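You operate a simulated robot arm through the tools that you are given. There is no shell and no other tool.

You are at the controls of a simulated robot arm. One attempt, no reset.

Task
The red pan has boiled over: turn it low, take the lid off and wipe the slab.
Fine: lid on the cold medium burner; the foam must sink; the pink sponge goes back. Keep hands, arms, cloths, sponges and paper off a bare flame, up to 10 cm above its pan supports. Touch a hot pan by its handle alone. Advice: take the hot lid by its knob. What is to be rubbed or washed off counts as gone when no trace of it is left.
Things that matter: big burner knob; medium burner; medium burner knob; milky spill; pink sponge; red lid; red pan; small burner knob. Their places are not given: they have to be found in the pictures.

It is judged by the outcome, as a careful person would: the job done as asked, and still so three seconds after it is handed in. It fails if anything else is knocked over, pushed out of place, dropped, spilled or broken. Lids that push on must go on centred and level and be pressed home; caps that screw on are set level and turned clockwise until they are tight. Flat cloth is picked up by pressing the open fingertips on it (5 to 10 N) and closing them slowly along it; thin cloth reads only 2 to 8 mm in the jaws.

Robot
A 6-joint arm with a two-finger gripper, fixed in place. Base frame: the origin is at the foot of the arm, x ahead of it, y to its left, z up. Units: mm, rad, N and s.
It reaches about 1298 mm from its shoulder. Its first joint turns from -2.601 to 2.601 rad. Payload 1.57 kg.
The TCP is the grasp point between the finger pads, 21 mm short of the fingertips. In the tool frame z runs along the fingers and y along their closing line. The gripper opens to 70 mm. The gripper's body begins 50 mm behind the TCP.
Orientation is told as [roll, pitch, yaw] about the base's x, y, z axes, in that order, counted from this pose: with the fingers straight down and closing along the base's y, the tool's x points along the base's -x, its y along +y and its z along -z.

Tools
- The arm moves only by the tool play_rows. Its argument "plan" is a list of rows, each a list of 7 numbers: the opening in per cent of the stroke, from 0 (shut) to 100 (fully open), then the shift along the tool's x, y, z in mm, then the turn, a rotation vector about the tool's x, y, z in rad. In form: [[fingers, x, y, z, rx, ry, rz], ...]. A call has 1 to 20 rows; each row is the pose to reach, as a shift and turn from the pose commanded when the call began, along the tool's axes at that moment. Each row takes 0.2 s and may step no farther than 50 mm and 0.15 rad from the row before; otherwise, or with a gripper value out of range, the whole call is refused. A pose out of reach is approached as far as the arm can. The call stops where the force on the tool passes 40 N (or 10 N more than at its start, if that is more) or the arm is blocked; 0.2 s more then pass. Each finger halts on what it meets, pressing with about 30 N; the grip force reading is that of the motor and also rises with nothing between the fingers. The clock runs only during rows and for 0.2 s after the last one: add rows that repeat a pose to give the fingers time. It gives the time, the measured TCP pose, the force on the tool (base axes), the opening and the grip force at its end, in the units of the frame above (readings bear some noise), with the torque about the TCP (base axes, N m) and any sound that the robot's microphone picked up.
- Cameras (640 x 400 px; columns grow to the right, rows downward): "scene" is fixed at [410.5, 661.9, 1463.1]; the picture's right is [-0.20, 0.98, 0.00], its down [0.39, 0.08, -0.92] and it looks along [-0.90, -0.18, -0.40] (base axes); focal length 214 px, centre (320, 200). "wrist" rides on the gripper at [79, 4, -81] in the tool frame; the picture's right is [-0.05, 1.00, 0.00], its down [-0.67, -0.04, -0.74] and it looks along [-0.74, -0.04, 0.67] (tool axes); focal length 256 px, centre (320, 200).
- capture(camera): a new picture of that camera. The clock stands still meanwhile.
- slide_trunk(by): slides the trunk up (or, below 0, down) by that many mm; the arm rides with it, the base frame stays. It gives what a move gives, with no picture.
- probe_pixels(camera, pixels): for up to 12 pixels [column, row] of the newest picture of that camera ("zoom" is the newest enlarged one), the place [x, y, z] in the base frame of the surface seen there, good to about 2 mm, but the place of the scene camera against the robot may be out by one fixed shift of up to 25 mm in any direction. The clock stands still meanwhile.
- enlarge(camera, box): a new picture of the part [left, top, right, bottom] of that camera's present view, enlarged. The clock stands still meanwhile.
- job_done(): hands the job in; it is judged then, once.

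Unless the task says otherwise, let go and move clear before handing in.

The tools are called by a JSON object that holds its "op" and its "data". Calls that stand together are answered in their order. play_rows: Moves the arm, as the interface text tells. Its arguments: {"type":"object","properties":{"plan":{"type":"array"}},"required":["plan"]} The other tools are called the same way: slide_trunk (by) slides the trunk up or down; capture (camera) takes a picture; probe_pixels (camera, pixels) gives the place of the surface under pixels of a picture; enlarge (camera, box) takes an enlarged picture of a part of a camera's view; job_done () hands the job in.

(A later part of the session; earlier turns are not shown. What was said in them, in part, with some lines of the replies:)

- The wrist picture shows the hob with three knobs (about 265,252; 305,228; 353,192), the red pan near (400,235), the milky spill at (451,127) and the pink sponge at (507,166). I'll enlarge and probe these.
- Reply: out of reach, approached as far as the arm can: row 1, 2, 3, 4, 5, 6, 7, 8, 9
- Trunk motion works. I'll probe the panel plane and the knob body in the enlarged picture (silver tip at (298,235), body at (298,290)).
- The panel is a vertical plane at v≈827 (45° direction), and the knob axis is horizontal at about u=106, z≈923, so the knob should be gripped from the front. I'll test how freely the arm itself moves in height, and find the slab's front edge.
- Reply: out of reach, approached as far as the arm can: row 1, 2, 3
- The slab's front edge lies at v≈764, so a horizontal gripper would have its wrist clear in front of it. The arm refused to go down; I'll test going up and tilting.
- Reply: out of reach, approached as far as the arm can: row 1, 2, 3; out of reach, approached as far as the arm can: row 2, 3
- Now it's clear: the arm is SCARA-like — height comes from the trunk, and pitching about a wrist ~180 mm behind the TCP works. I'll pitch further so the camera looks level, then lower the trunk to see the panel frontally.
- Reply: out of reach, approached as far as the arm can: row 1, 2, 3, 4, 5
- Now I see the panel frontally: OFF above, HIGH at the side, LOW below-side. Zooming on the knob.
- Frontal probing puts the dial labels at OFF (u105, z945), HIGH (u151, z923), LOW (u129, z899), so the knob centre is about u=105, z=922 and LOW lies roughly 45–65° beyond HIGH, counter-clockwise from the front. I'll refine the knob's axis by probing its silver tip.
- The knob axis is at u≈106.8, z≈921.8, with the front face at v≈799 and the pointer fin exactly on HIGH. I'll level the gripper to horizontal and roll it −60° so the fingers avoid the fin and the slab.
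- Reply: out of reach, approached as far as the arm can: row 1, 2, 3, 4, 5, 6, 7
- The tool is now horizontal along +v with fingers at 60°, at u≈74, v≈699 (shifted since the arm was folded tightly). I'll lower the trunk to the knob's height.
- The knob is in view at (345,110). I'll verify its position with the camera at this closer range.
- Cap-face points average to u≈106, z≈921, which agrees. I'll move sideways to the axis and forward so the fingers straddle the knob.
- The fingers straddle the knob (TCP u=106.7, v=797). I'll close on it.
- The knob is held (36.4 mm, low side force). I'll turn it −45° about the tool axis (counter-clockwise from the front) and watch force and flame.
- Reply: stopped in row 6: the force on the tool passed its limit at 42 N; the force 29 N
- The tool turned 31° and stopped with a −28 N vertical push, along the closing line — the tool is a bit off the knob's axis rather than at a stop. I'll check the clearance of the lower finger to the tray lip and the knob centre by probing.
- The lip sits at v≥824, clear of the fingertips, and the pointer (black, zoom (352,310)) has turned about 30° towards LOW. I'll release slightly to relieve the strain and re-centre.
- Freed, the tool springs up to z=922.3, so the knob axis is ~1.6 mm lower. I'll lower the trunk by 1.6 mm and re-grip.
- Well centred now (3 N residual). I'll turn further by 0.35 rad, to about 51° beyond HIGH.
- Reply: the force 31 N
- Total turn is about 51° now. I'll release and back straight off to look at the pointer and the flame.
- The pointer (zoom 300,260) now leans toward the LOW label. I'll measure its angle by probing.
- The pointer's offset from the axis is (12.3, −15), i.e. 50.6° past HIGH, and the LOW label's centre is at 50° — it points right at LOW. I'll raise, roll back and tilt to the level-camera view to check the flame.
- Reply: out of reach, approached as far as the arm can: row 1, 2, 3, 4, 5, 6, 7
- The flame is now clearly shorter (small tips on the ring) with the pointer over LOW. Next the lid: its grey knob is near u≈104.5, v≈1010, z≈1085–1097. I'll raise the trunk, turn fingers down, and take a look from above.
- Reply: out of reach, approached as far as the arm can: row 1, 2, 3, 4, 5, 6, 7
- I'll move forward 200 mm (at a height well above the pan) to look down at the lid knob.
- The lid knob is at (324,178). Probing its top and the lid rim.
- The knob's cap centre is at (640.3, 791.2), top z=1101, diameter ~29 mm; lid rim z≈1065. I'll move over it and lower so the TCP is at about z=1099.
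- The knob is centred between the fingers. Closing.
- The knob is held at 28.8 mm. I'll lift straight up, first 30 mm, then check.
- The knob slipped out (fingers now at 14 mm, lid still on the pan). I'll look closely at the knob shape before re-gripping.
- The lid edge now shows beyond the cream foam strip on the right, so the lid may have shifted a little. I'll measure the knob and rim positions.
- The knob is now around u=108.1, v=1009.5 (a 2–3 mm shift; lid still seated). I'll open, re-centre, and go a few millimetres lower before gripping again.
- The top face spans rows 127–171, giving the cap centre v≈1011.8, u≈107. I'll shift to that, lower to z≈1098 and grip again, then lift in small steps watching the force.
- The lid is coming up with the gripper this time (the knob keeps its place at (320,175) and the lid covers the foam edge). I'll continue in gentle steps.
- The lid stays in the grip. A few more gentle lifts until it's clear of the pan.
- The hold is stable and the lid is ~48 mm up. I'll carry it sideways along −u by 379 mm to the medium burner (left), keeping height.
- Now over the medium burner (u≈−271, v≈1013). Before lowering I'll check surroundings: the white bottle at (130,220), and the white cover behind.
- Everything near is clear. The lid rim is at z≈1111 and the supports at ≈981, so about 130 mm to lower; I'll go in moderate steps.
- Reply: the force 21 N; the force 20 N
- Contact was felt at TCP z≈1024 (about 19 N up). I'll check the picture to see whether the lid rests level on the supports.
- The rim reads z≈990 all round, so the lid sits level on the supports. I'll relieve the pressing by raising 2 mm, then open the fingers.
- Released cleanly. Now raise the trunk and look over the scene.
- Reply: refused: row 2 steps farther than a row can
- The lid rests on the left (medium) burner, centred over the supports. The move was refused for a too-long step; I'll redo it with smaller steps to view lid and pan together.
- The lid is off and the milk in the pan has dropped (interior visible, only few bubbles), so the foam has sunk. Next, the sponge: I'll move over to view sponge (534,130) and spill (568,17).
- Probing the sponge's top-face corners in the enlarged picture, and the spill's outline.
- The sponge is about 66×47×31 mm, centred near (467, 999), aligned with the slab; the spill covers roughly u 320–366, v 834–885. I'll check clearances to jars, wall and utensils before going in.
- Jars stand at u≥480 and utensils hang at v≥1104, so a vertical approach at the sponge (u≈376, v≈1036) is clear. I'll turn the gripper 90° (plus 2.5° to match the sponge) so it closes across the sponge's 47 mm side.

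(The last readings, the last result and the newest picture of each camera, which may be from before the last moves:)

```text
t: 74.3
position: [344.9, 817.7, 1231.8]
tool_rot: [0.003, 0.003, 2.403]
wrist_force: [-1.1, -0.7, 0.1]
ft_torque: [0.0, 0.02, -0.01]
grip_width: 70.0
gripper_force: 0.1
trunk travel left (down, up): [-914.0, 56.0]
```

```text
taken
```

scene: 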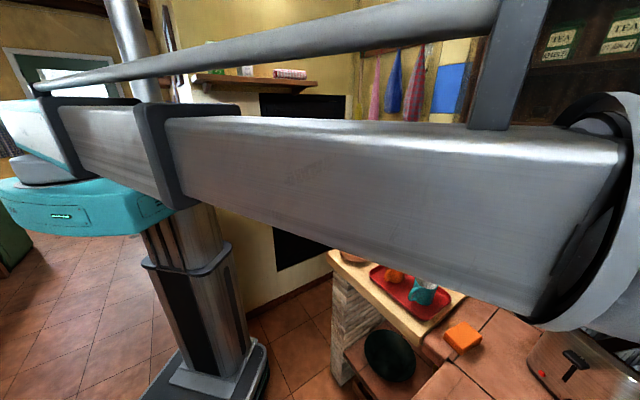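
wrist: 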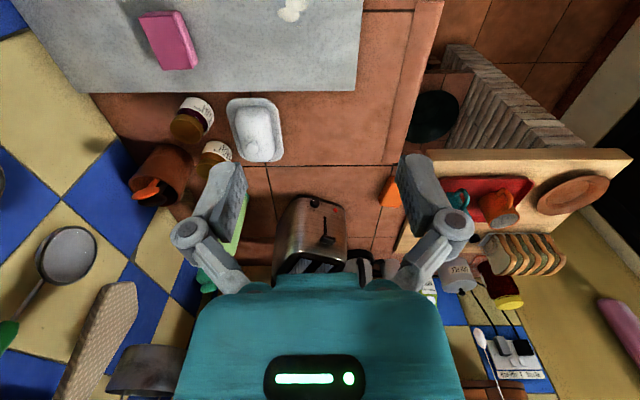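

The scene view shows a telescoping boom near wrist height. To keep the boom clear of the shelf by the wall, I'll lower the trunk first here over the slab, then move forward to above the sponge.

{"op": "slide_trunk", "data": {"by": -220}}

{"op": "play_rows", "data": {"plan": [[100, -5, -30, 0, 0, 0, 0], [100, -10, -65, 0, 0, 0, 0], [100, -15, -100, 0, 0, 0, 0], [100, -20, -130, 0, 0, 0, 0], [100, -20, -130, 0, 0, 0, 0]]}}

{"op": "capture", "data": {"camera": "wrist"}}

{"op": "capture", "data": {"camera": "scene"}}

```text
t: 76.6
position: [345.0, 818.1, 1013.1]
tool_rot: [0.004, 0.003, 2.401]
wrist_force: [-0.2, 0.1, 0.5]
ft_torque: [0.01, 0.0, -0.01]
grip_width: 70.1
gripper_force: 0.0
trunk travel left (down, up): [-694.0, 276.0]
```

```text
t: 77.8
position: [417.6, 925.6, 1011.9]
tool_rot: [0.003, 0.004, 2.401]
wrist_force: [-0.6, 0.1, -0.5]
ft_torque: [-0.04, 0.0, 0.0]
grip_width: 70.1
gripper_force: 0.1
trunk travel left (down, up): [-694.0, 276.0]
```

```text
taken
```

wrist: 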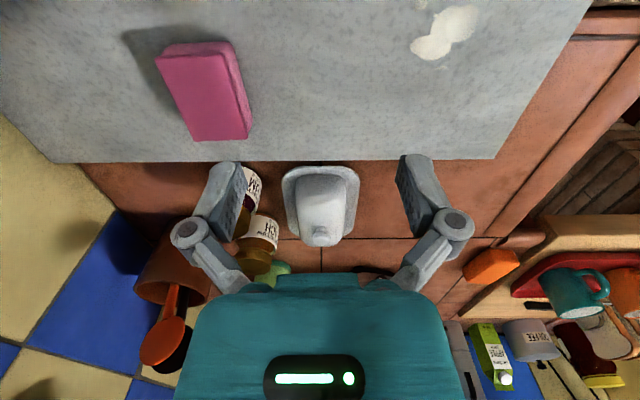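

```text
taken
```

scene: 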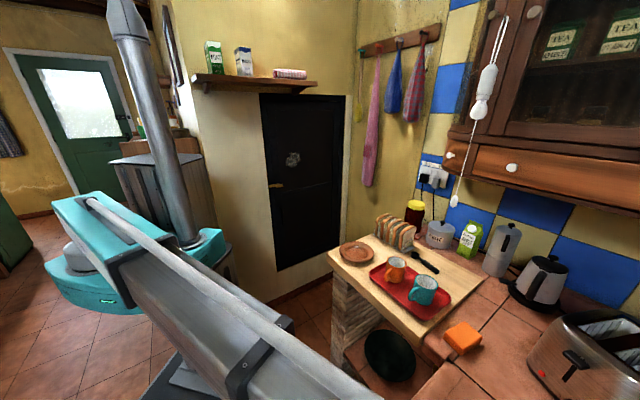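

{"op": "enlarge", "data": {"camera": "wrist", "box": [130, 20, 280, 160]}}

{"op": "enlarge", "data": {"camera": "wrist", "box": [390, 0, 510, 90]}}

{"op": "probe_pixels", "data": {"camera": "wrist", "pixels": [[162, 64], [223, 56], [239, 133], [197, 138], [205, 100], [170, 90], [230, 90], [210, 136], [192, 60], [238, 75], [249, 128], [160, 48]]}}

```text
2.86 times, centred on (205, 90) of wrist
```

zoom: 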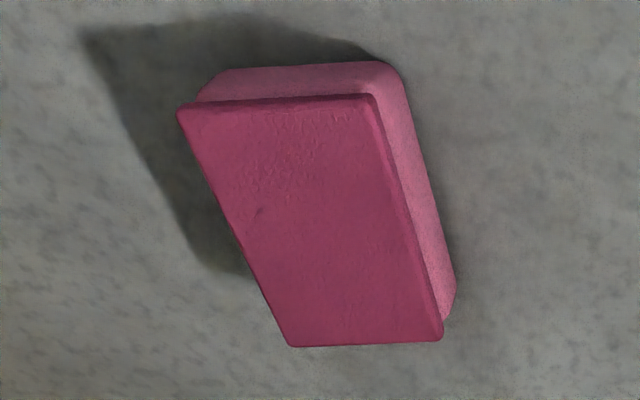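

```text
4.44 times, centred on (450, 45) of wrist
```

zoom: 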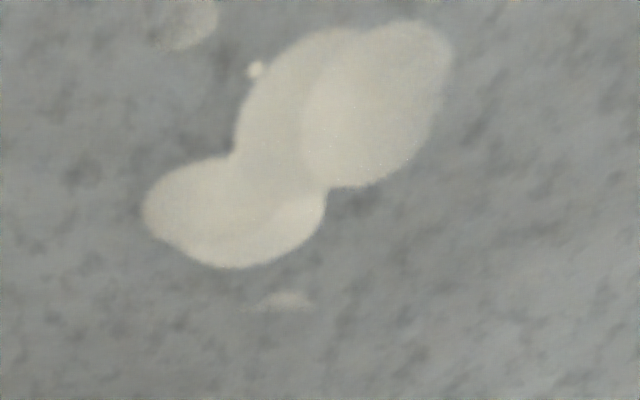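

```text
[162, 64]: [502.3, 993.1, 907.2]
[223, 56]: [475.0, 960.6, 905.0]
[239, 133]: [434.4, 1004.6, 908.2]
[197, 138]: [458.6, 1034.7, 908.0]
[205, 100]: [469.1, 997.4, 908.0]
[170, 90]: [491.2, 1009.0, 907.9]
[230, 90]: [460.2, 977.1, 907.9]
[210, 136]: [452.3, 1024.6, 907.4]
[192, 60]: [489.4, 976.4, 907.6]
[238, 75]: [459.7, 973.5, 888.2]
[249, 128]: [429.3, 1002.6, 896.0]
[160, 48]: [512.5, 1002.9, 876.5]
```

Consistent: sponge centre ≈ (466.6, 998.3), top z≈907.5. I'll move above it and lower partly for a check.

{"op": "play_rows", "data": {"plan": [[100, -6, -45, 0, 0, 0, 0], [100, -12.5, -86.5, 0, 0, 0, 0], [100, -12.5, -86.5, 0, 0, 0, 0]]}}

{"op": "slide_trunk", "data": {"by": -60}}

{"op": "capture", "data": {"camera": "wrist"}}

```text
t: 78.6
position: [465.9, 998.1, 1012.2]
tool_rot: [0.004, 0.002, 2.403]
wrist_force: [0.2, -0.3, 0.8]
ft_torque: [-0.04, 0.02, 0.0]
grip_width: 69.8
gripper_force: 0.0
trunk travel left (down, up): [-694.0, 276.0]
```

```text
t: 79.6
position: [467.1, 997.5, 952.6]
tool_rot: [0.003, 0.005, 2.403]
wrist_force: [0.0, -0.2, 0.3]
ft_torque: [0.0, -0.01, -0.03]
grip_width: 69.8
gripper_force: 0.0
trunk travel left (down, up): [-634.0, 336.0]
```

```text
taken
```

wrist: 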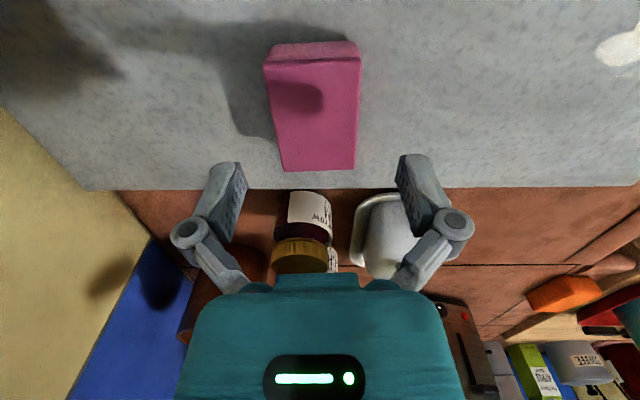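

Alignment looks good (sponge centred about column 317). Lowering to z≈907.

{"op": "slide_trunk", "data": {"by": -25}}

{"op": "slide_trunk", "data": {"by": -20}}

{"op": "capture", "data": {"camera": "wrist"}}

```text
t: 80.3
position: [465.9, 997.9, 927.6]
tool_rot: [0.005, 0.003, 2.401]
wrist_force: [0.2, -0.2, -0.8]
ft_torque: [0.02, 0.02, 0.02]
grip_width: 69.9
gripper_force: 0.0
trunk travel left (down, up): [-609.0, 361.0]
```

```text
t: 81.0
position: [466.9, 999.1, 907.7]
tool_rot: [0.004, 0.002, 2.4]
wrist_force: [0.3, 0.6, 0.4]
ft_torque: [0.02, 0.03, 0.0]
grip_width: 70.1
gripper_force: 0.1
trunk travel left (down, up): [-589.0, 381.0]
```

```text
taken
```

wrist: 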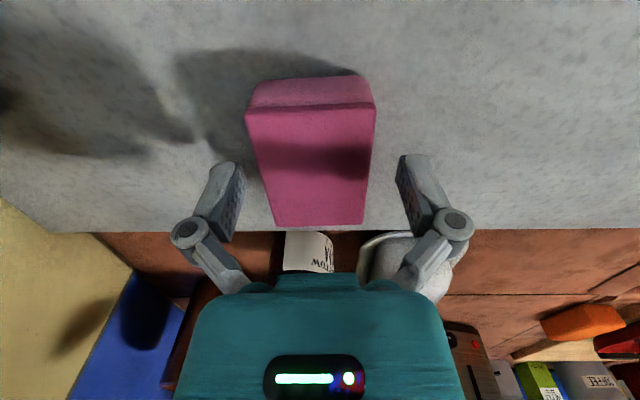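

Fingers straddle the sponge. Closing gently on it.

{"op": "play_rows", "data": {"plan": [[85, 0, 0, 0, 0, 0, 0], [72, 0, 0, 0, 0, 0, 0], [62, 0, 0, 0, 0, 0, 0], [52, 0, 0, 0, 0, 0, 0], [45, 0, 0, 0, 0, 0, 0], [45, 0, 0, 0, 0, 0, 0]]}}

{"op": "capture", "data": {"camera": "wrist"}}

```text
t: 82.4
position: [465.9, 997.4, 907.1]
tool_rot: [0.005, 0.003, 2.402]
wrist_force: [0.3, 1.1, 2.2]
ft_torque: [-0.01, 0.01, -0.02]
grip_width: 48.9
gripper_force: 29.8
trunk travel left (down, up): [-589.0, 381.0]
```

```text
taken
```

wrist: 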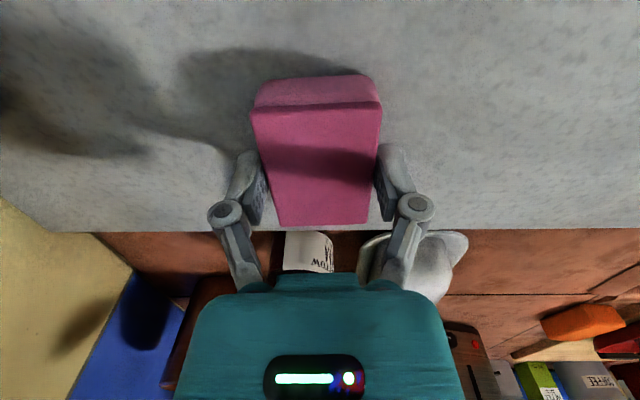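

Held at 48.9 mm. I'll lift gently in small steps.

{"op": "slide_trunk", "data": {"by": 4}}

{"op": "slide_trunk", "data": {"by": 8}}

{"op": "slide_trunk", "data": {"by": 10}}

{"op": "capture", "data": {"camera": "wrist"}}

```text
t: 82.9
position: [467.4, 999.3, 911.0]
tool_rot: [0.003, 0.003, 2.402]
wrist_force: [-0.5, -0.3, -0.4]
ft_torque: [-0.01, 0.04, -0.01]
grip_width: 49.1
gripper_force: 29.8
trunk travel left (down, up): [-593.0, 377.0]
```

```text
t: 83.5
position: [466.6, 998.4, 919.2]
tool_rot: [0.003, 0.005, 2.402]
wrist_force: [-0.4, -0.4, -0.3]
ft_torque: [-0.04, -0.02, 0.0]
grip_width: 48.8
gripper_force: 30.0
trunk travel left (down, up): [-601.0, 369.0]
```

```text
t: 84.1
position: [466.3, 998.2, 928.4]
tool_rot: [0.003, 0.004, 2.402]
wrist_force: [-0.3, 0.6, -0.8]
ft_torque: [-0.01, -0.02, -0.01]
grip_width: 48.7
gripper_force: 30.1
trunk travel left (down, up): [-611.0, 359.0]
```

```text
taken
```

wrist: 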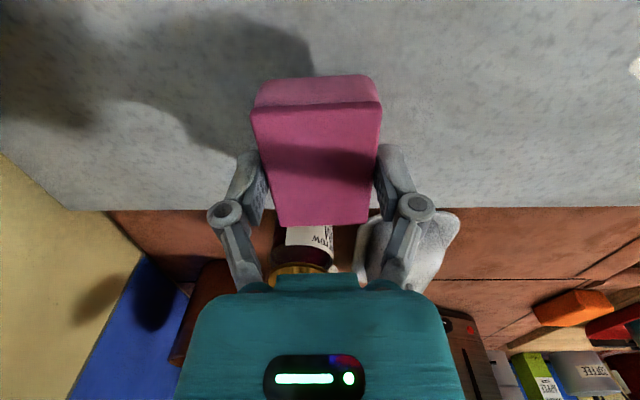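

Sponge is up with the gripper. I'll carry it to just behind the spill (u≈343, v≈905) and lower onto the slab.

{"op": "play_rows", "data": {"plan": [[45, 5, 25, 0, 0, 0, 0], [45, 12, 60, 0, 0, 0, 0], [45, 20, 95, 0, 0, 0, 0], [45, 25, 120, 0, 0, 0, 0], [45, 27, 132, 0, 0, 0, 0], [45, 27, 132, 0, 0, 0, 0]]}}

{"op": "slide_trunk", "data": {"by": -18}}

{"op": "slide_trunk", "data": {"by": -3}}

{"op": "slide_trunk", "data": {"by": -1}}

```text
t: 85.5
position: [398.5, 882.7, 929.4]
tool_rot: [0.004, 0.003, 2.402]
wrist_force: [-0.9, 0.8, 0.3]
ft_torque: [0.0, -0.02, 0.0]
grip_width: 49.2
gripper_force: 29.9
trunk travel left (down, up): [-611.0, 359.0]
```

```text
t: 86.1
position: [397.2, 882.0, 912.2]
tool_rot: [0.004, 0.004, 2.402]
wrist_force: [0.2, 0.1, -0.1]
ft_torque: [0.02, 0.0, 0.01]
grip_width: 49.1
gripper_force: 30.2
trunk travel left (down, up): [-593.0, 377.0]
```

```text
t: 86.6
position: [397.8, 882.7, 908.3]
tool_rot: [0.004, 0.003, 2.402]
wrist_force: [0.3, 0.0, -1.0]
ft_torque: [0.03, -0.01, -0.02]
grip_width: 49.1
gripper_force: 30.4
trunk travel left (down, up): [-590.0, 380.0]
```

```text
t: 87.1
position: [398.3, 882.9, 906.6]
tool_rot: [0.003, 0.004, 2.402]
wrist_force: [1.0, 0.7, 2.7]
ft_torque: [0.0, -0.03, -0.03]
grip_width: 48.9
gripper_force: 30.4
trunk travel left (down, up): [-589.0, 381.0]
```

First contact (2.7 N). One more millimetre for wiping pressure.

{"op": "slide_trunk", "data": {"by": -1}}

```text
t: 87.7
position: [398.6, 882.2, 906.5]
tool_rot: [0.001, 0.001, 2.403]
wrist_force: [1.2, 4.2, 13.2]
ft_torque: [0.07, -0.06, 0.0]
grip_width: 48.8
gripper_force: 29.7
trunk travel left (down, up): [-588.0, 382.0]
```

About 13 N of pressure — good. Wiping forward across the spill and back.

{"op": "play_rows", "data": {"plan": [[45, -0.7, 15, 0, 0, 0, 0], [45, -1.4, 30, 0, 0, 0, 0], [45, -2.1, 45, 0, 0, 0, 0], [45, -2.8, 60, 0, 0, 0, 0], [45, -3.4, 75, 0, 0, 0, 0], [45, -4.1, 90, 0, 0, 0, 0], [45, -3.4, 75, 0, 0, 0, 0], [45, -2.8, 60, 0, 0, 0, 0], [45, -2.1, 45, 0, 0, 0, 0], [45, -1.4, 30, 0, 0, 0, 0], [45, -0.7, 15, 0, 0, 0, 0], [45, 0, 0, 0, 0, 0, 0]]}}

{"op": "capture", "data": {"camera": "wrist"}}

```text
t: 90.2
position: [396.8, 882.9, 907.1]
tool_rot: [0.004, 0.005, 2.4]
wrist_force: [-1.4, -1.6, 8.0]
ft_torque: [-0.06, 0.09, 0.02]
grip_width: 48.7
gripper_force: 30.5
trunk travel left (down, up): [-588.0, 382.0]
```

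```text
taken
```

wrist: 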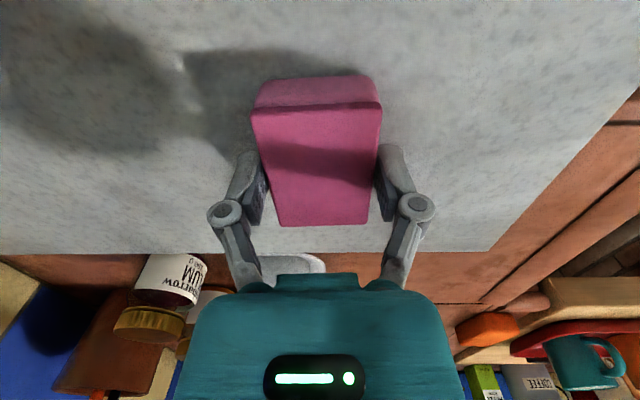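

The spill area right of the sponge looks clean already; I'll zoom on the light spot at (180,58) and the wiped area.

{"op": "enlarge", "data": {"camera": "wrist", "box": [120, 20, 260, 130]}}

{"op": "enlarge", "data": {"camera": "wrist", "box": [360, 0, 600, 190]}}

{"op": "probe_pixels", "data": {"camera": "wrist", "pixels": [[180, 58], [420, 60], [500, 60], [460, 120], [420, 20]]}}

```text
3.64 times, centred on (190, 75) of wrist
```

zoom: 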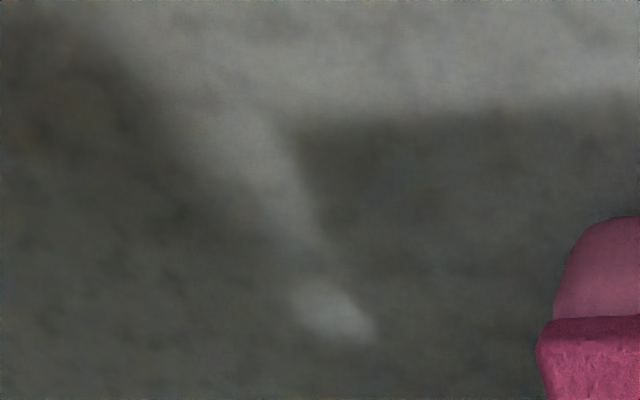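

```text
2.11 times, centred on (480, 95) of wrist
```

zoom: 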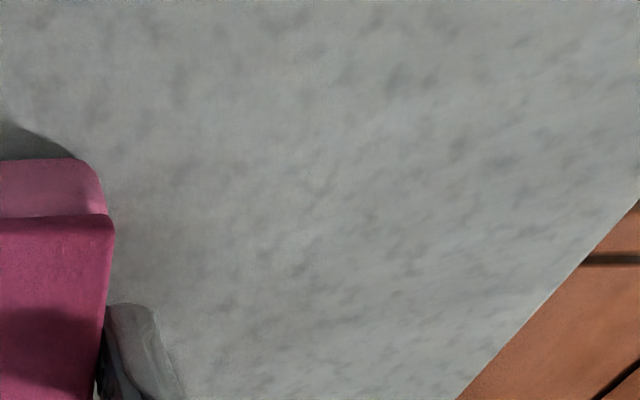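

```text
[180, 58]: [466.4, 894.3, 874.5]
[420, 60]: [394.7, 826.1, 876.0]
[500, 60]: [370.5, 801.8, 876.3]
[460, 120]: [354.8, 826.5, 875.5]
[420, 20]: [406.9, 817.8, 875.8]
```

Nothing remains visible in the wiped area; the spot was just light between shadows. For thoroughness I'll wipe two more lanes either side.

{"op": "play_rows", "data": {"plan": [[45, -10, 0, 0, 0, 0, 0], [45, -11, 22, 0, 0, 0, 0], [45, -12, 45, 0, 0, 0, 0], [45, -13, 68, 0, 0, 0, 0], [45, -14, 90, 0, 0, 0, 0], [45, 8, 90, 0, 0, 0, 0], [45, 9, 68, 0, 0, 0, 0], [45, 10, 45, 0, 0, 0, 0], [45, 11, 22, 0, 0, 0, 0], [45, 12, 0, 0, 0, 0, 0], [45, 0, 0, 0, 0, 0, 0]]}}

{"op": "slide_trunk", "data": {"by": 5}}

{"op": "slide_trunk", "data": {"by": 10}}

{"op": "slide_trunk", "data": {"by": 10}}

```text
t: 92.7
position: [399.8, 882.9, 906.6]
tool_rot: [0.001, 0.003, 2.4]
wrist_force: [1.6, -0.7, 8.4]
ft_torque: [-0.02, -0.04, 0.03]
grip_width: 49.0
gripper_force: 29.8
trunk travel left (down, up): [-588.0, 382.0]
```

```text
t: 93.2
position: [398.9, 883.0, 911.4]
tool_rot: [0.006, 0.005, 2.402]
wrist_force: [-1.2, -0.9, -0.5]
ft_torque: [-0.01, 0.0, 0.01]
grip_width: 48.9
gripper_force: 30.2
trunk travel left (down, up): [-593.0, 377.0]
```

```text
t: 93.8
position: [399.4, 882.0, 921.3]
tool_rot: [0.004, 0.004, 2.402]
wrist_force: [0.4, -0.1, -0.2]
ft_torque: [-0.02, -0.01, 0.0]
grip_width: 49.1
gripper_force: 30.1
trunk travel left (down, up): [-603.0, 367.0]
```

```text
t: 94.3
position: [398.4, 881.8, 930.8]
tool_rot: [0.003, 0.003, 2.401]
wrist_force: [0.0, 0.3, -0.2]
ft_torque: [-0.01, 0.0, -0.01]
grip_width: 49.0
gripper_force: 29.5
trunk travel left (down, up): [-613.0, 357.0]
```

Now I'll start bringing the sponge back and check the slab for traces on the way before putting it down.

{"op": "play_rows", "data": {"plan": [[45, -3, -15, 0, 0, 0, 0], [45, -7, -40, 0, 0, 0, 0], [45, -11, -65, 0, 0, 0, 0], [45, -11, -65, 0, 0, 0, 0]]}}

{"op": "capture", "data": {"camera": "wrist"}}

{"op": "enlarge", "data": {"camera": "wrist", "box": [380, 0, 640, 190]}}

```text
t: 95.3
position: [433.8, 938.6, 931.7]
tool_rot: [0.005, 0.004, 2.402]
wrist_force: [0.3, -0.2, 0.1]
ft_torque: [0.02, 0.02, 0.01]
grip_width: 48.8
gripper_force: 29.9
trunk travel left (down, up): [-613.0, 357.0]
```

```text
taken
```

wrist: 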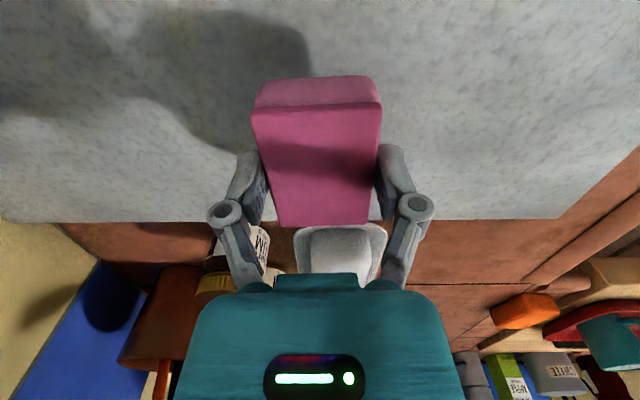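

```text
2.11 times, centred on (510, 95) of wrist
```

zoom: 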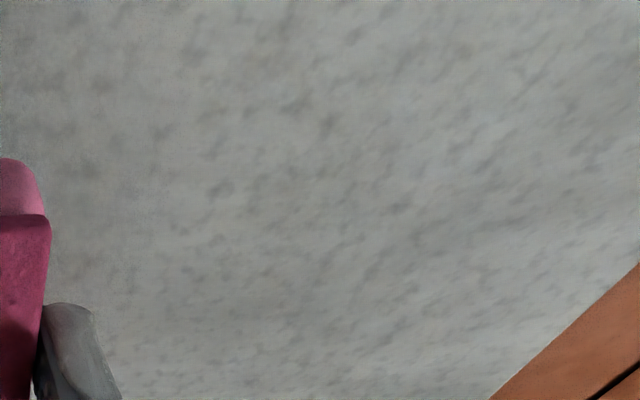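

The slab looks clean; I'll confirm that this view covers the spill's place.

{"op": "probe_pixels", "data": {"camera": "wrist", "pixels": [[540, 80], [500, 80], [580, 80], [540, 40], [540, 120], [470, 60]]}}

{"op": "enlarge", "data": {"camera": "wrist", "box": [470, 20, 620, 140]}}

```text
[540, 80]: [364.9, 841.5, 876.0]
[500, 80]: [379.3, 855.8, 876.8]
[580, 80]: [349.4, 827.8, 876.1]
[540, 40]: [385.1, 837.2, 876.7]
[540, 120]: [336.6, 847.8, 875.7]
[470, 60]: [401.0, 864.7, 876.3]
```

```text
3.33 times, centred on (545, 80) of wrist
```

zoom: 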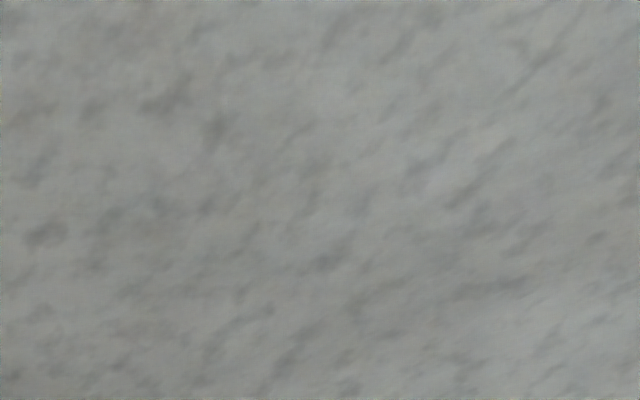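

Clean over the whole spill area. Taking the sponge back to its original place and lowering it.

{"op": "play_rows", "data": {"plan": [[45, -4, -15, 0, 0, 0, 0], [45, -9, -38, 0, 0, 0, 0], [45, -14, -58, 0, 0, 0, 0], [45, -16, -67, 0, 0, 0, 0], [45, -16, -67, 0, 0, 0, 0]]}}

{"op": "slide_trunk", "data": {"by": -15}}

{"op": "slide_trunk", "data": {"by": -6}}

{"op": "slide_trunk", "data": {"by": -2}}

```text
t: 96.5
position: [467.7, 997.2, 930.8]
tool_rot: [0.004, 0.003, 2.402]
wrist_force: [0.7, 0.2, 0.5]
ft_torque: [0.0, 0.0, 0.01]
grip_width: 49.2
gripper_force: 29.8
trunk travel left (down, up): [-613.0, 357.0]
```

```text
t: 97.2
position: [466.9, 996.9, 915.9]
tool_rot: [0.001, 0.004, 2.401]
wrist_force: [-0.1, -0.9, -0.1]
ft_torque: [-0.01, -0.02, -0.03]
grip_width: 48.8
gripper_force: 29.7
trunk travel left (down, up): [-598.0, 372.0]
```

```text
t: 97.7
position: [468.5, 997.7, 911.4]
tool_rot: [0.004, 0.004, 2.403]
wrist_force: [0.4, -0.3, 0.2]
ft_torque: [-0.02, 0.05, -0.02]
grip_width: 48.9
gripper_force: 29.9
trunk travel left (down, up): [-592.0, 378.0]
```

```text
t: 98.2
position: [467.0, 998.7, 908.5]
tool_rot: [0.004, 0.004, 2.401]
wrist_force: [-0.7, 0.9, 0.6]
ft_torque: [0.03, -0.01, 0.02]
grip_width: 48.9
gripper_force: 30.1
trunk travel left (down, up): [-590.0, 380.0]
```

{"op": "slide_trunk", "data": {"by": -1}}

{"op": "play_rows", "data": {"plan": [[72, 0, 0, 0, 0, 0, 0], [76, 0, 0, 0, 0, 0, 0], [85, 0, 0, 0, 0, 0, 0], [100, 0, 0, 0, 0, 0, 0], [100, 0, 0, 0, 0, 0, 0]]}}

{"op": "capture", "data": {"camera": "wrist"}}

```text
t: 98.8
position: [468.2, 998.3, 905.7]
tool_rot: [0.004, 0.004, 2.402]
wrist_force: [1.0, -0.3, -0.8]
ft_torque: [0.0, -0.02, -0.01]
grip_width: 48.9
gripper_force: 30.4
trunk travel left (down, up): [-589.0, 381.0]
```

```text
t: 100.0
position: [468.1, 997.8, 907.3]
tool_rot: [0.003, 0.004, 2.4]
wrist_force: [-0.4, -0.3, -0.8]
ft_torque: [0.0, 0.03, 0.01]
grip_width: 69.8
gripper_force: 0.0
trunk travel left (down, up): [-589.0, 381.0]
```

```text
taken
```

wrist: 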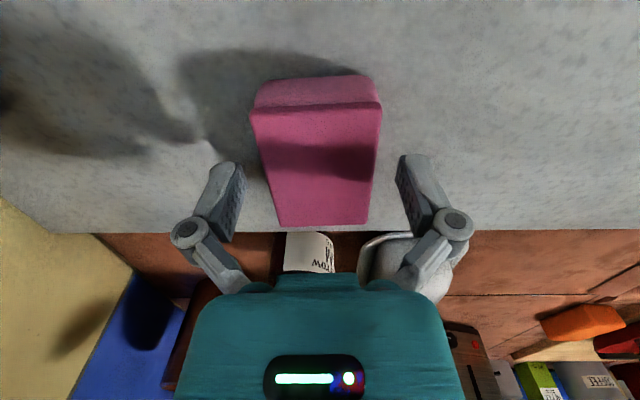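

The sponge is back in its place (within ~2 mm of before) and released. I'll raise clear and retreat.

{"op": "slide_trunk", "data": {"by": 105}}

{"op": "play_rows", "data": {"plan": [[100, 6, 45, 0, 0, 0, 0], [100, 12, 90, 0, 0, 0, 0], [100, 20, 135, 0, 0, 0, 0], [100, 28, 180, 0, 0, 0, 0], [100, 32, 216, 0, 0, 0, 0], [100, 32, 216, 0, 0, 0, 0]]}}

{"op": "capture", "data": {"camera": "wrist"}}

```text
t: 101.3
position: [468.1, 997.6, 1013.3]
tool_rot: [0.004, 0.003, 2.401]
wrist_force: [0.2, -0.4, 1.0]
ft_torque: [-0.02, -0.02, 0.0]
grip_width: 70.0
gripper_force: 0.1
trunk travel left (down, up): [-694.0, 276.0]
```

```text
t: 102.7
position: [345.9, 816.5, 1012.6]
tool_rot: [0.002, 0.005, 2.402]
wrist_force: [0.3, -0.4, 0.5]
ft_torque: [-0.05, -0.01, -0.01]
grip_width: 70.2
gripper_force: 0.0
trunk travel left (down, up): [-694.0, 276.0]
```

```text
taken
```

wrist: 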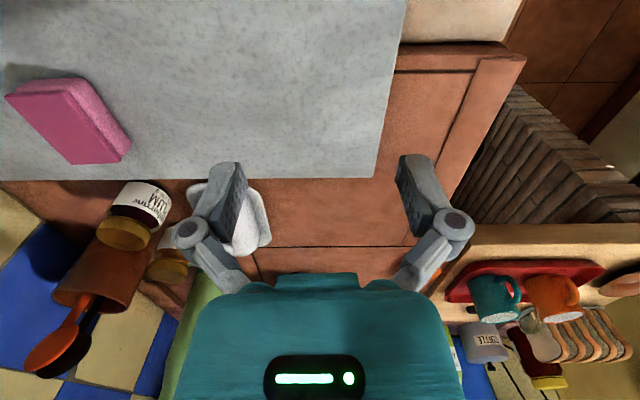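

Slab clean, sponge in place. Now I'll raise, turn back and check the pan, flame, lid and knob once more.

{"op": "slide_trunk", "data": {"by": 210}}

{"op": "play_rows", "data": {"plan": [[100, 0, 0, 0, 0, 0, 0.147], [100, 0, 0, 0, 0, 0, 0.294], [100, 0, 0, 0, 0, 0, 0.44], [100, 0, 0, 0, 0, 0, 0.587], [100, 0, 0, 0, 0, 0, 0.734], [100, 0, 0, 0, 0, 0, 0.881], [100, 0, 0, 0, 0, 0, 1.028], [100, 0, 0, 0, 0, 0, 1.174], [100, 0, 0, 0, 0, 0, 1.321], [100, 0, 0, 0, 0, 0, 1.468], [100, 0, 0, 0, 0, 0, 1.615], [100, 0, 0, 0, 0, 0, 1.615]]}}

{"op": "play_rows", "data": {"plan": [[100, 20, -40, 0, 0, 0, 0], [100, 40, -80, 0, 0, 0, 0], [100, 60, -120, 0, 0, 0, 0], [100, 80, -160, 0, 0, 0, 0], [100, 100, -200, 0, 0, 0, 0], [100, 120, -230, 0, 0, 0, 0], [100, 120, -230, 0, 0, 0, 0]]}}

{"op": "capture", "data": {"camera": "wrist"}}

```text
t: 105.0
position: [346.2, 816.9, 1223.2]
tool_rot: [0.005, 0.004, 2.402]
wrist_force: [0.2, 0.5, 0.3]
ft_torque: [-0.01, 0.02, 0.0]
grip_width: 69.9
gripper_force: 0.1
trunk travel left (down, up): [-904.0, 66.0]
```

```text
t: 107.6
position: [345.8, 816.5, 1221.8]
tool_rot: [-0.004, 0.004, 0.783]
wrist_force: [-0.8, 0.3, 0.5]
ft_torque: [0.02, 0.04, 0.02]
grip_width: 69.9
gripper_force: 0.1
trunk travel left (down, up): [-904.0, 66.0]
```

```text
t: 109.2
position: [424.6, 569.7, 1222.6]
tool_rot: [-0.004, 0.003, 0.787]
wrist_force: [-0.5, 0.1, 0.2]
ft_torque: [-0.02, 0.01, 0.0]
grip_width: 70.2
gripper_force: 0.1
trunk travel left (down, up): [-904.0, 66.0]
```

```text
taken
```

wrist: 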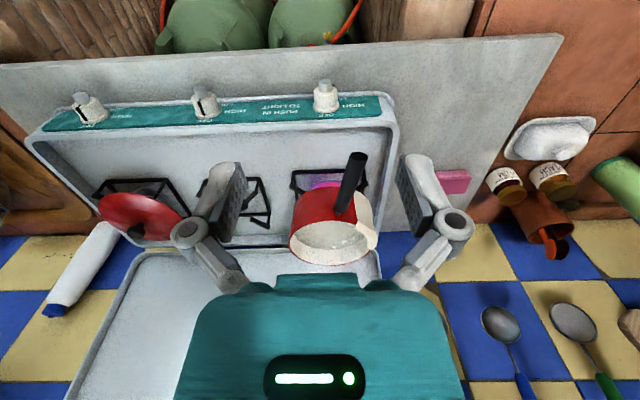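

{"op": "enlarge", "data": {"camera": "wrist", "box": [260, 140, 400, 270]}}

{"op": "enlarge", "data": {"camera": "wrist", "box": [400, 40, 600, 200]}}

{"op": "probe_pixels", "data": {"camera": "wrist", "pixels": [[330, 240], [310, 235], [350, 235], [330, 225], [290, 240], [330, 262]]}}

```text
3.08 times, centred on (330, 205) of wrist
```

zoom: 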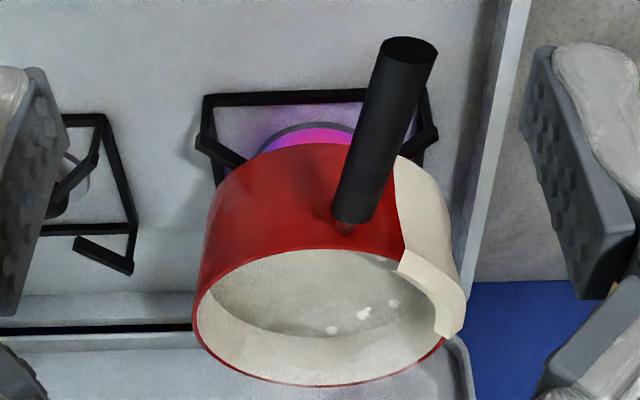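

```text
2.50 times, centred on (500, 120) of wrist
```

zoom: 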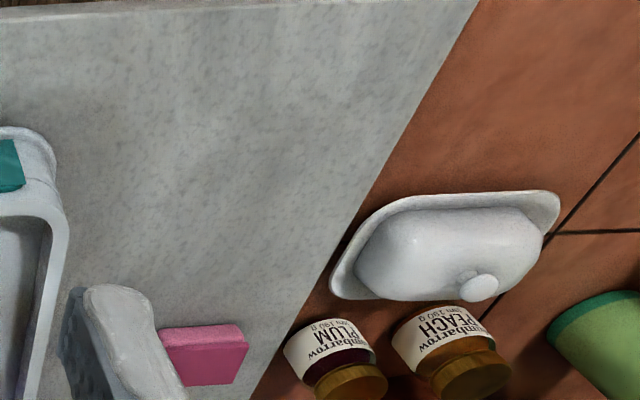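

```text
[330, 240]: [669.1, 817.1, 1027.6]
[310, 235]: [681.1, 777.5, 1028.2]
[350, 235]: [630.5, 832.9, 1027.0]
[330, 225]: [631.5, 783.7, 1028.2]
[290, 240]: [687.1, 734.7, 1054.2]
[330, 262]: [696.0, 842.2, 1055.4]
```

The milk surface is at z≈1028, some 35 mm below the rim — the foam has sunk; slab, sponge and lid are in order. One last look at the knobs and lid.

{"op": "enlarge", "data": {"camera": "wrist", "box": [270, 60, 410, 150]}}

{"op": "enlarge", "data": {"camera": "wrist", "box": [60, 80, 260, 250]}}

```text
4.44 times, centred on (340, 105) of wrist
```

zoom: 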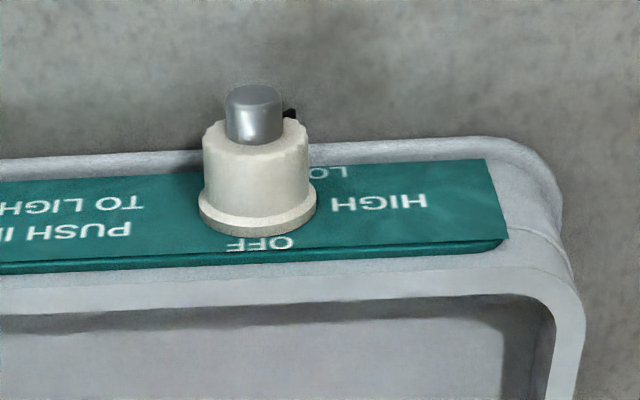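

```text
2.35 times, centred on (160, 165) of wrist
```

zoom: 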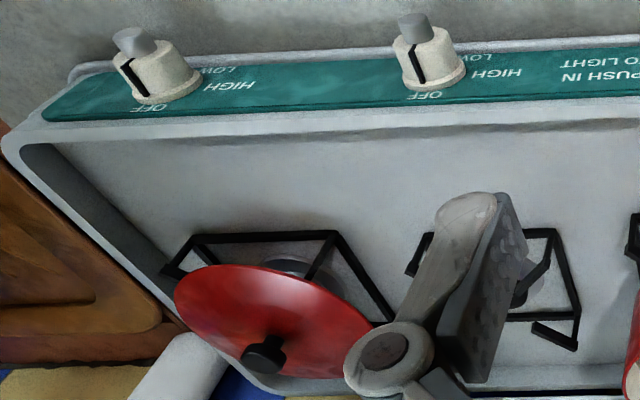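

Let me check the lid's level once more with probes around its rim.

{"op": "probe_pixels", "data": {"camera": "wrist", "pixels": [[101, 206], [112, 228], [178, 226], [170, 206], [140, 195], [118, 196], [160, 236], [135, 225], [136, 238]]}}

```text
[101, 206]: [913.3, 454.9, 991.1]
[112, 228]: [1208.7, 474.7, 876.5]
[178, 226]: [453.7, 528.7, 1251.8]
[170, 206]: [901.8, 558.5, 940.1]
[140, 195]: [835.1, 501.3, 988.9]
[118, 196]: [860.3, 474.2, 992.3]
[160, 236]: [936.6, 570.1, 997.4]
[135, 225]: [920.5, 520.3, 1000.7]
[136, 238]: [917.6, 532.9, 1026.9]
```

Everything is in order; the pointer sits about 51° past HIGH on the LOW label. Since the flame was roughly half height, I'll nudge the knob a few degrees more to be squarely on LOW (feeling for a stop), so I go back to the horizontal pose first.

{"op": "play_rows", "data": {"plan": [[70, 0, 0, 0, 0, -0.145, 0], [70, 0, 0, 0, 0, -0.29, 0], [70, 0, 0, 0, 0, -0.435, 0], [70, 0, 0, 0, 0, -0.58, 0], [70, 0, 0, 0, 0, -0.725, 0], [70, 0, 0, 0, 0, -0.87, 0], [70, 0, 0, 0, 0, -1.015, 0], [70, 0, 0, 0, 0, -1.16, 0], [70, 0, 0, 0, 0, -1.305, 0], [70, 0, 0, 0, 0, -1.45, 0], [70, 0, 0, 0, 0, -1.571, 0], [70, 0, 0, 0, 0, -1.571, 0]]}}

{"op": "play_rows", "data": {"plan": [[70, 0, 0, 0, 0, 0, -0.15], [70, 0, 0, 0, 0, 0, -0.3], [70, 0, 0, 0, 0, 0, -0.45], [70, 0, 0, 0, 0, 0, -0.6], [70, 0, 0, 0, 0, 0, -0.75], [70, 0, 0, 0, 0, 0, -0.9], [70, 0, 0, 0, 0, 0, -1.05], [70, 0, 0, 0, 0, 0, -1.2], [70, 0, 0, 0, 0, 0, -1.35], [70, 0, 0, 0, 0, 0, -1.5], [70, 0, 0, 0, 0, 0, -1.65], [70, 0, 0, 0, 0, 0, -1.8], [70, 0, 0, 0, 0, 0, -1.937], [70, 0, 0, 0, 0, 0, -1.937]]}}

```text
t: 111.8
position: [422.9, 567.5, 1407.3]
tool_rot: [-0.657, -1.565, 1.443]
wrist_force: [0.2, -0.1, 0.1]
ft_torque: [-0.01, -0.01, 0.02]
grip_width: 49.1
gripper_force: 0.0
out of reach, approached as far as the arm can: row 2, 3, 4, 5, 6, 7, 8, 9, 10, 11, 12
trunk travel left (down, up): [-904.0, 66.0]
```

```text
t: 114.8
position: [422.8, 569.7, 1407.6]
tool_rot: [-1.566, 0.372, 2.358]
wrist_force: [0.1, -0.6, -0.9]
ft_torque: [0.01, -0.06, -0.01]
grip_width: 49.0
gripper_force: 0.1
trunk travel left (down, up): [-904.0, 66.0]
```

The same orientation as before is reached. Lowering the trunk to knob height.

{"op": "slide_trunk", "data": {"by": -487.2}}

{"op": "capture", "data": {"camera": "wrist"}}

{"op": "enlarge", "data": {"camera": "wrist", "box": [260, 40, 420, 140]}}

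```text
refused: -487.2 is not a number from -400 to 400
```

```text
taken
```

wrist: 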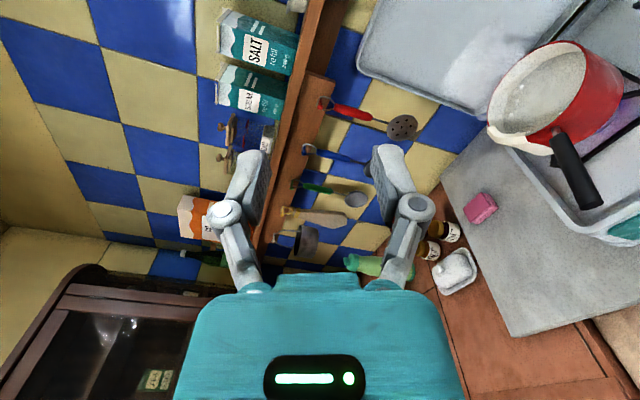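

```text
4.00 times, centred on (340, 90) of wrist
```

zoom: 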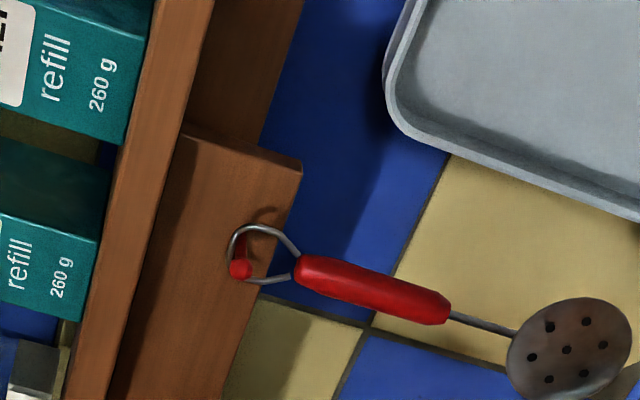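

The slide must be at most 400 mm per call; I'll do it in two.

{"op": "slide_trunk", "data": {"by": -300}}

{"op": "slide_trunk", "data": {"by": -187.3}}

{"op": "capture", "data": {"camera": "wrist"}}

{"op": "enlarge", "data": {"camera": "wrist", "box": [260, 40, 420, 140]}}

```text
t: 117.8
position: [422.6, 568.7, 1108.8]
tool_rot: [-1.567, 0.37, 2.357]
wrist_force: [0.0, 0.1, 0.2]
ft_torque: [-0.02, -0.01, -0.01]
grip_width: 48.8
gripper_force: 0.0
trunk travel left (down, up): [-604.0, 366.0]
```

```text
t: 119.8
position: [423.1, 569.9, 920.7]
tool_rot: [-1.567, 0.37, 2.358]
wrist_force: [0.0, -0.4, -0.7]
ft_torque: [0.02, -0.01, 0.02]
grip_width: 49.1
gripper_force: 0.0
trunk travel left (down, up): [-416.0, 554.0]
```

```text
taken
```

wrist: 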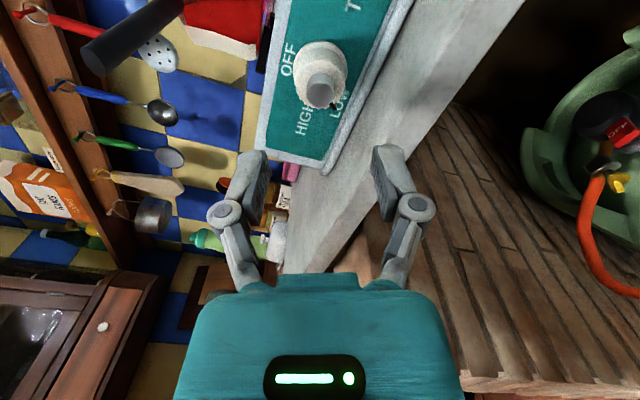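

```text
4.00 times, centred on (340, 90) of wrist
```

zoom: 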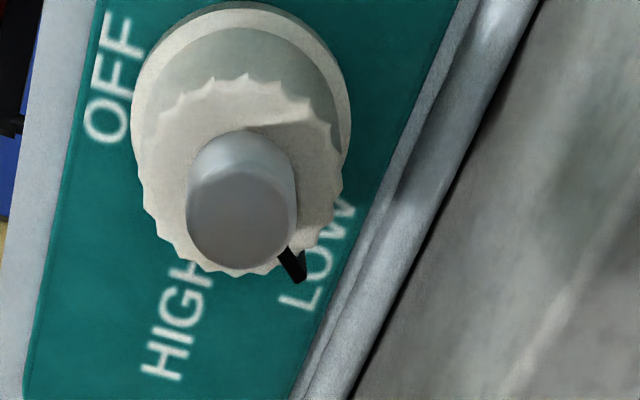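

Pointer and knob seen as before. I'll approach along the axis to grip position.

{"op": "play_rows", "data": {"plan": [[70, -1.1, -0.4, 0, 0, 0, 0], [70, -1.1, -0.4, 30, 0, 0, 0], [70, -1.1, -0.4, 60, 0, 0, 0], [70, -1.1, -0.4, 80, 0, 0, 0], [70, -1.1, -0.4, 95, 0, 0, 0], [70, -1.1, -0.4, 95, 0, 0, 0]]}}

{"op": "play_rows", "data": {"plan": [[62, 0, 0, 0, 0, 0, 0], [52, 0, 0, 0, 0, 0, 0], [40, 0, 0, 0, 0, 0, 0], [30, 0, 0, 0, 0, 0, 0], [30, 0, 0, 0, 0, 0, 0]]}}

{"op": "enlarge", "data": {"camera": "wrist", "box": [230, 80, 430, 230]}}

```text
t: 121.2
position: [489.2, 638.0, 920.2]
tool_rot: [-1.567, 0.371, 2.358]
wrist_force: [-0.1, 0.0, 0.0]
ft_torque: [0.01, 0.03, 0.0]
grip_width: 48.8
gripper_force: 0.2
trunk travel left (down, up): [-416.0, 554.0]
```

```text
t: 122.4
position: [490.1, 637.2, 920.7]
tool_rot: [-1.568, 0.368, 2.357]
wrist_force: [-2.0, -5.6, -11.4]
ft_torque: [-0.02, 0.03, -0.27]
grip_width: 36.2
gripper_force: 32.1
trunk travel left (down, up): [-416.0, 554.0]
```

```text
2.67 times, centred on (330, 155) of wrist
```

zoom: 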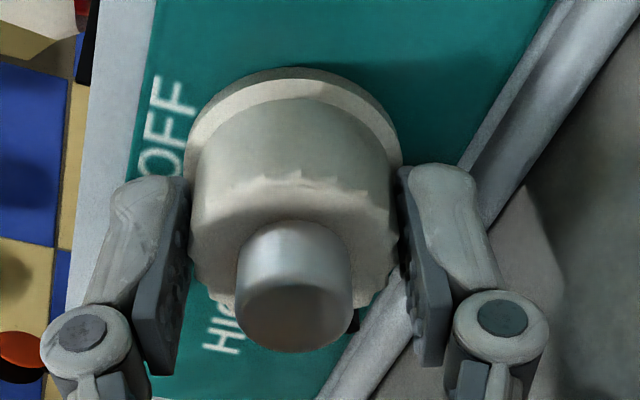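

Gripped again. I'll turn a further 0.14 rad (8°) in small steps, watching torque for a stop.

{"op": "play_rows", "data": {"plan": [[30, 0, 0, 0, 0, 0, -0.035], [30, 0, 0, 0, 0, 0, -0.07], [30, 0, 0, 0, 0, 0, -0.105], [30, 0, 0, 0, 0, 0, -0.14], [30, 0, 0, 0, 0, 0, -0.14]]}}

```text
t: 123.6
position: [489.3, 637.9, 920.6]
tool_rot: [-1.567, 0.51, 2.359]
wrist_force: [-8.8, -13.8, -21.5]
ft_torque: [-0.23, 0.17, -0.25]
grip_width: 36.2
gripper_force: 31.8
trunk travel left (down, up): [-416.0, 554.0]
```

No stop felt; the torque about the axis stays tiny. Releasing and backing off to check pointer and flame.

{"op": "play_rows", "data": {"plan": [[60, 0, 0, 0, 0, 0, 0], [70, 0, 0, 0, 0, 0, 0], [70, 0, 0, 0, 0, 0, 0], [70, 0, 0, -30, 0, 0, 0], [70, 0, 0, -60, 0, 0, 0], [70, 0, 0, -92, 0, 0, 0], [70, 0, 0, -92, 0, 0, 0]]}}

{"op": "enlarge", "data": {"camera": "wrist", "box": [260, 40, 420, 140]}}

```text
t: 125.2
position: [424.9, 571.0, 921.5]
tool_rot: [-1.569, 0.509, 2.359]
wrist_force: [-0.2, -0.1, 0.3]
ft_torque: [0.01, -0.01, -0.01]
grip_width: 49.0
gripper_force: 0.1
trunk travel left (down, up): [-416.0, 554.0]
```

```text
4.00 times, centred on (340, 90) of wrist
```

zoom: 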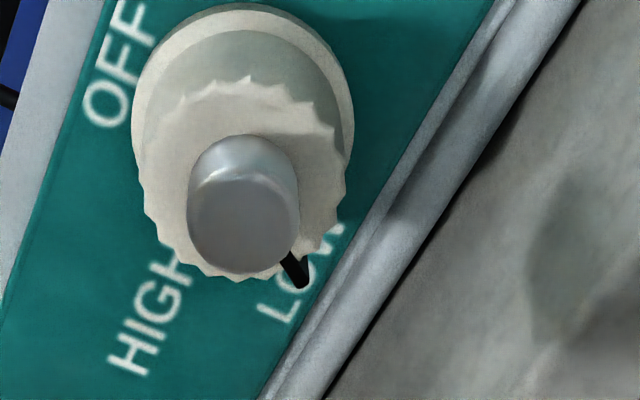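

{"op": "probe_pixels", "data": {"camera": "zoom", "pixels": [[303, 280], [297, 268], [292, 258], [243, 228], [270, 315], [340, 228], [305, 300]]}}

{"op": "slide_trunk", "data": {"by": 230}}

{"op": "play_rows", "data": {"plan": [[100, 0, 0, 0, 0, 0, 0.15], [100, 0, 0, 0, 0, 0, 0.3], [100, 0, 0, 0, 0, 0, 0.45], [100, 0, 0, 0, 0, 0, 0.6], [100, 0, 0, 0, 0, 0, 0.75], [100, 0, 0, 0, 0, 0, 0.9], [100, 0, 0, 0, 0, 0, 1.05], [100, 0, 0, 0, 0, 0, 1.2], [100, 0, 0, 0, 0, 0, 1.35], [100, 0, 0, 0, 0, 0, 1.5], [100, 0, 0, 0, 0, 0, 1.65], [100, 0, 0, 0, 0, 0, 1.8], [100, 0, 0, 0, 0, 0, 1.95], [100, 0, 0, 0, 0, 0, 2.077], [100, 0, 0, 0, 0, 0, 2.077]]}}

{"op": "play_rows", "data": {"plan": [[100, 0, 0, 0, 0, 0.14, 0], [100, 0, 0, 0, 0, 0.28, 0], [100, 0, 0, 0, 0, 0.42, 0], [100, 0, 0, 0, 0, 0.56, 0], [100, 0, 0, 0, 0, 0.7, 0], [100, 0, 0, 0, 0, 0.838, 0], [100, 0, 0, 0, 0, 0.838, 0]]}}

{"op": "capture", "data": {"camera": "wrist"}}

{"op": "enlarge", "data": {"camera": "wrist", "box": [260, 130, 420, 255]}}

{"op": "enlarge", "data": {"camera": "wrist", "box": [280, 40, 400, 130]}}

```text
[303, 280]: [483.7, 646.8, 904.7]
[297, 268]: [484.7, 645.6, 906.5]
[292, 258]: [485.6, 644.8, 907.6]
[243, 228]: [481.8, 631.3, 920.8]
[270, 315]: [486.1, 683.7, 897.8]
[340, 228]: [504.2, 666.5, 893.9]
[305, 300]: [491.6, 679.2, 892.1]
```

```text
t: 127.7
position: [424.4, 572.6, 1151.3]
tool_rot: [-1.568, 0.51, 2.359]
wrist_force: [0.6, -0.7, 0.6]
ft_torque: [0.03, 0.0, 0.03]
grip_width: 49.0
gripper_force: 0.1
trunk travel left (down, up): [-646.0, 324.0]
```

```text
t: 130.9
position: [424.5, 572.3, 1150.0]
tool_rot: [-0.548, -1.569, 1.334]
wrist_force: [-0.5, -0.3, -0.2]
ft_torque: [0.0, -0.02, 0.01]
grip_width: 70.1
gripper_force: 0.1
trunk travel left (down, up): [-646.0, 324.0]
```

```text
t: 132.5
position: [424.8, 571.0, 1012.5]
tool_rot: [-0.004, -0.729, 0.788]
wrist_force: [-0.9, 1.5, -0.4]
ft_torque: [0.02, 0.0, 0.03]
grip_width: 70.2
gripper_force: 0.0
out of reach, approached as far as the arm can: row 1, 2, 3, 4, 5, 6, 7
trunk travel left (down, up): [-646.0, 324.0]
```

```text
taken
```

wrist: 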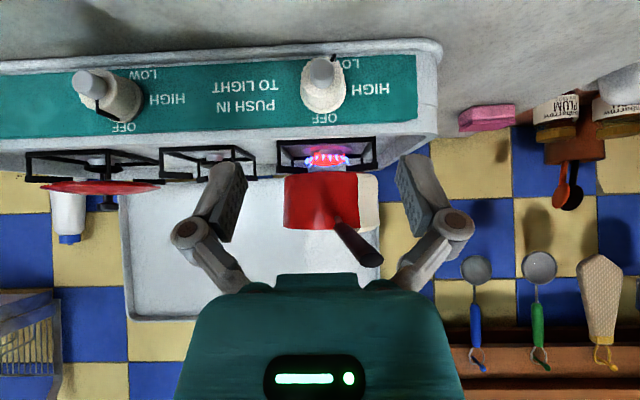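

```text
3.20 times, centred on (340, 192) of wrist
```

zoom: 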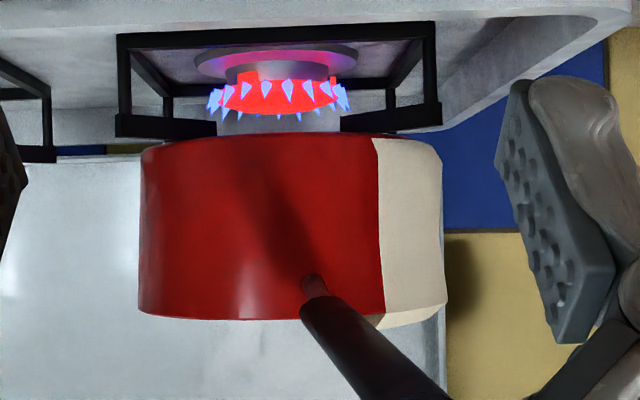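

```text
4.44 times, centred on (340, 85) of wrist
```

zoom: 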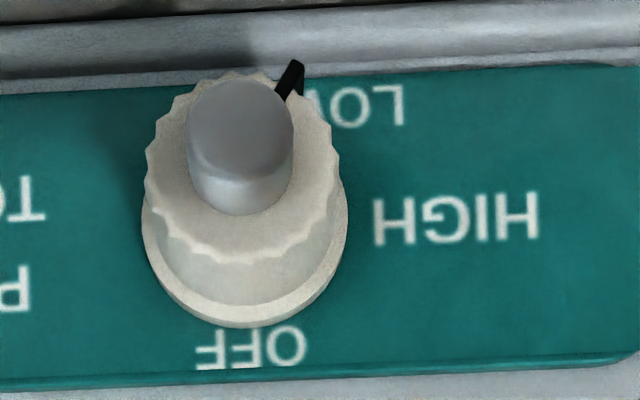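

The pointer is now ~58° past HIGH, over LOW, with a short low flame; lid level on the medium burner, foam sunk, slab clean, sponge in place. I'll raise clear and check once more.

{"op": "slide_trunk", "data": {"by": 230}}

{"op": "play_rows", "data": {"plan": [[100, 0, 0, 0, 0, 0.14, 0], [100, 0, 0, 0, 0, 0.28, 0], [100, 0, 0, 0, 0, 0.42, 0], [100, 0, 0, 0, 0, 0.56, 0], [100, 0, 0, 0, 0, 0.7, 0], [100, 0, 0, 0, 0, 0.733, 0], [100, 0, 0, 0, 0, 0.733, 0]]}}

{"op": "capture", "data": {"camera": "wrist"}}

```text
t: 134.9
position: [425.3, 572.7, 1243.5]
tool_rot: [-0.004, -0.731, 0.79]
wrist_force: [-0.4, 0.1, -0.3]
ft_torque: [0.0, 0.0, 0.03]
grip_width: 69.9
gripper_force: 0.1
trunk travel left (down, up): [-876.0, 94.0]
```

```text
t: 136.5
position: [425.9, 573.4, 1194.9]
tool_rot: [-0.002, 0.004, 0.787]
wrist_force: [0.4, 0.1, 0.9]
ft_torque: [0.0, 0.03, 0.01]
grip_width: 70.0
gripper_force: 0.0
out of reach, approached as far as the arm can: row 1, 2, 3, 4, 5, 6, 7
trunk travel left (down, up): [-876.0, 94.0]
```

```text
taken
```

wrist: 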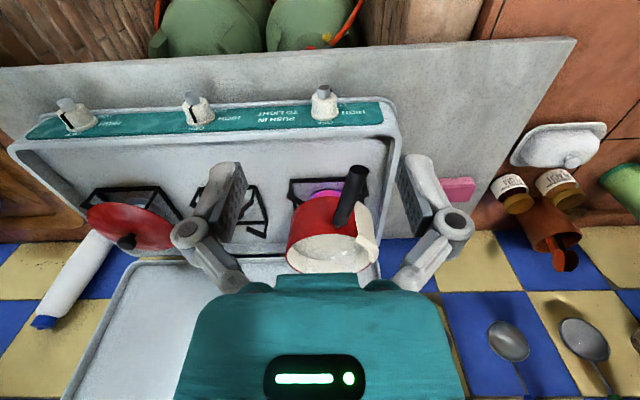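

The final view shows the lid on the left medium burner (130,225), the milk well below the rim of the pan at (330,250), and the slab clean where the spill was. The sponge is back at (460,188), the flame is low and the gripper is clear. Handing in.

{"op": "job_done", "data": {}}

```text
The job is handed in.
```

I turned the big burner to LOW, put the lid on the cold medium burner, wiped the spill off the slab and put the pink sponge back. The job is handed in; no verdict has come back yet.

- **Burner:** The knob points at the LOW label, about 58° past HIGH, and the flame is visibly short. I felt no stop on the knob, so I set it by the label and the flame height.
- **Lid:** It sits level and centred on the medium burner. My first lift slipped off its knob and shifted the lid a couple of millimetres on the pan; the second attempt held.
- **Foam:** It has sunk. The milk surface is about 35 mm below the pan's rim.
- **Slab:** No trace of the milky spill showed when I checked the area up close. A cream-coloured strip is still on the outside of the pan; I left it because only the slab was to be wiped.
- **Sponge:** It is back within about 2 mm of where it started.

The gripper is empty and clear of everything.
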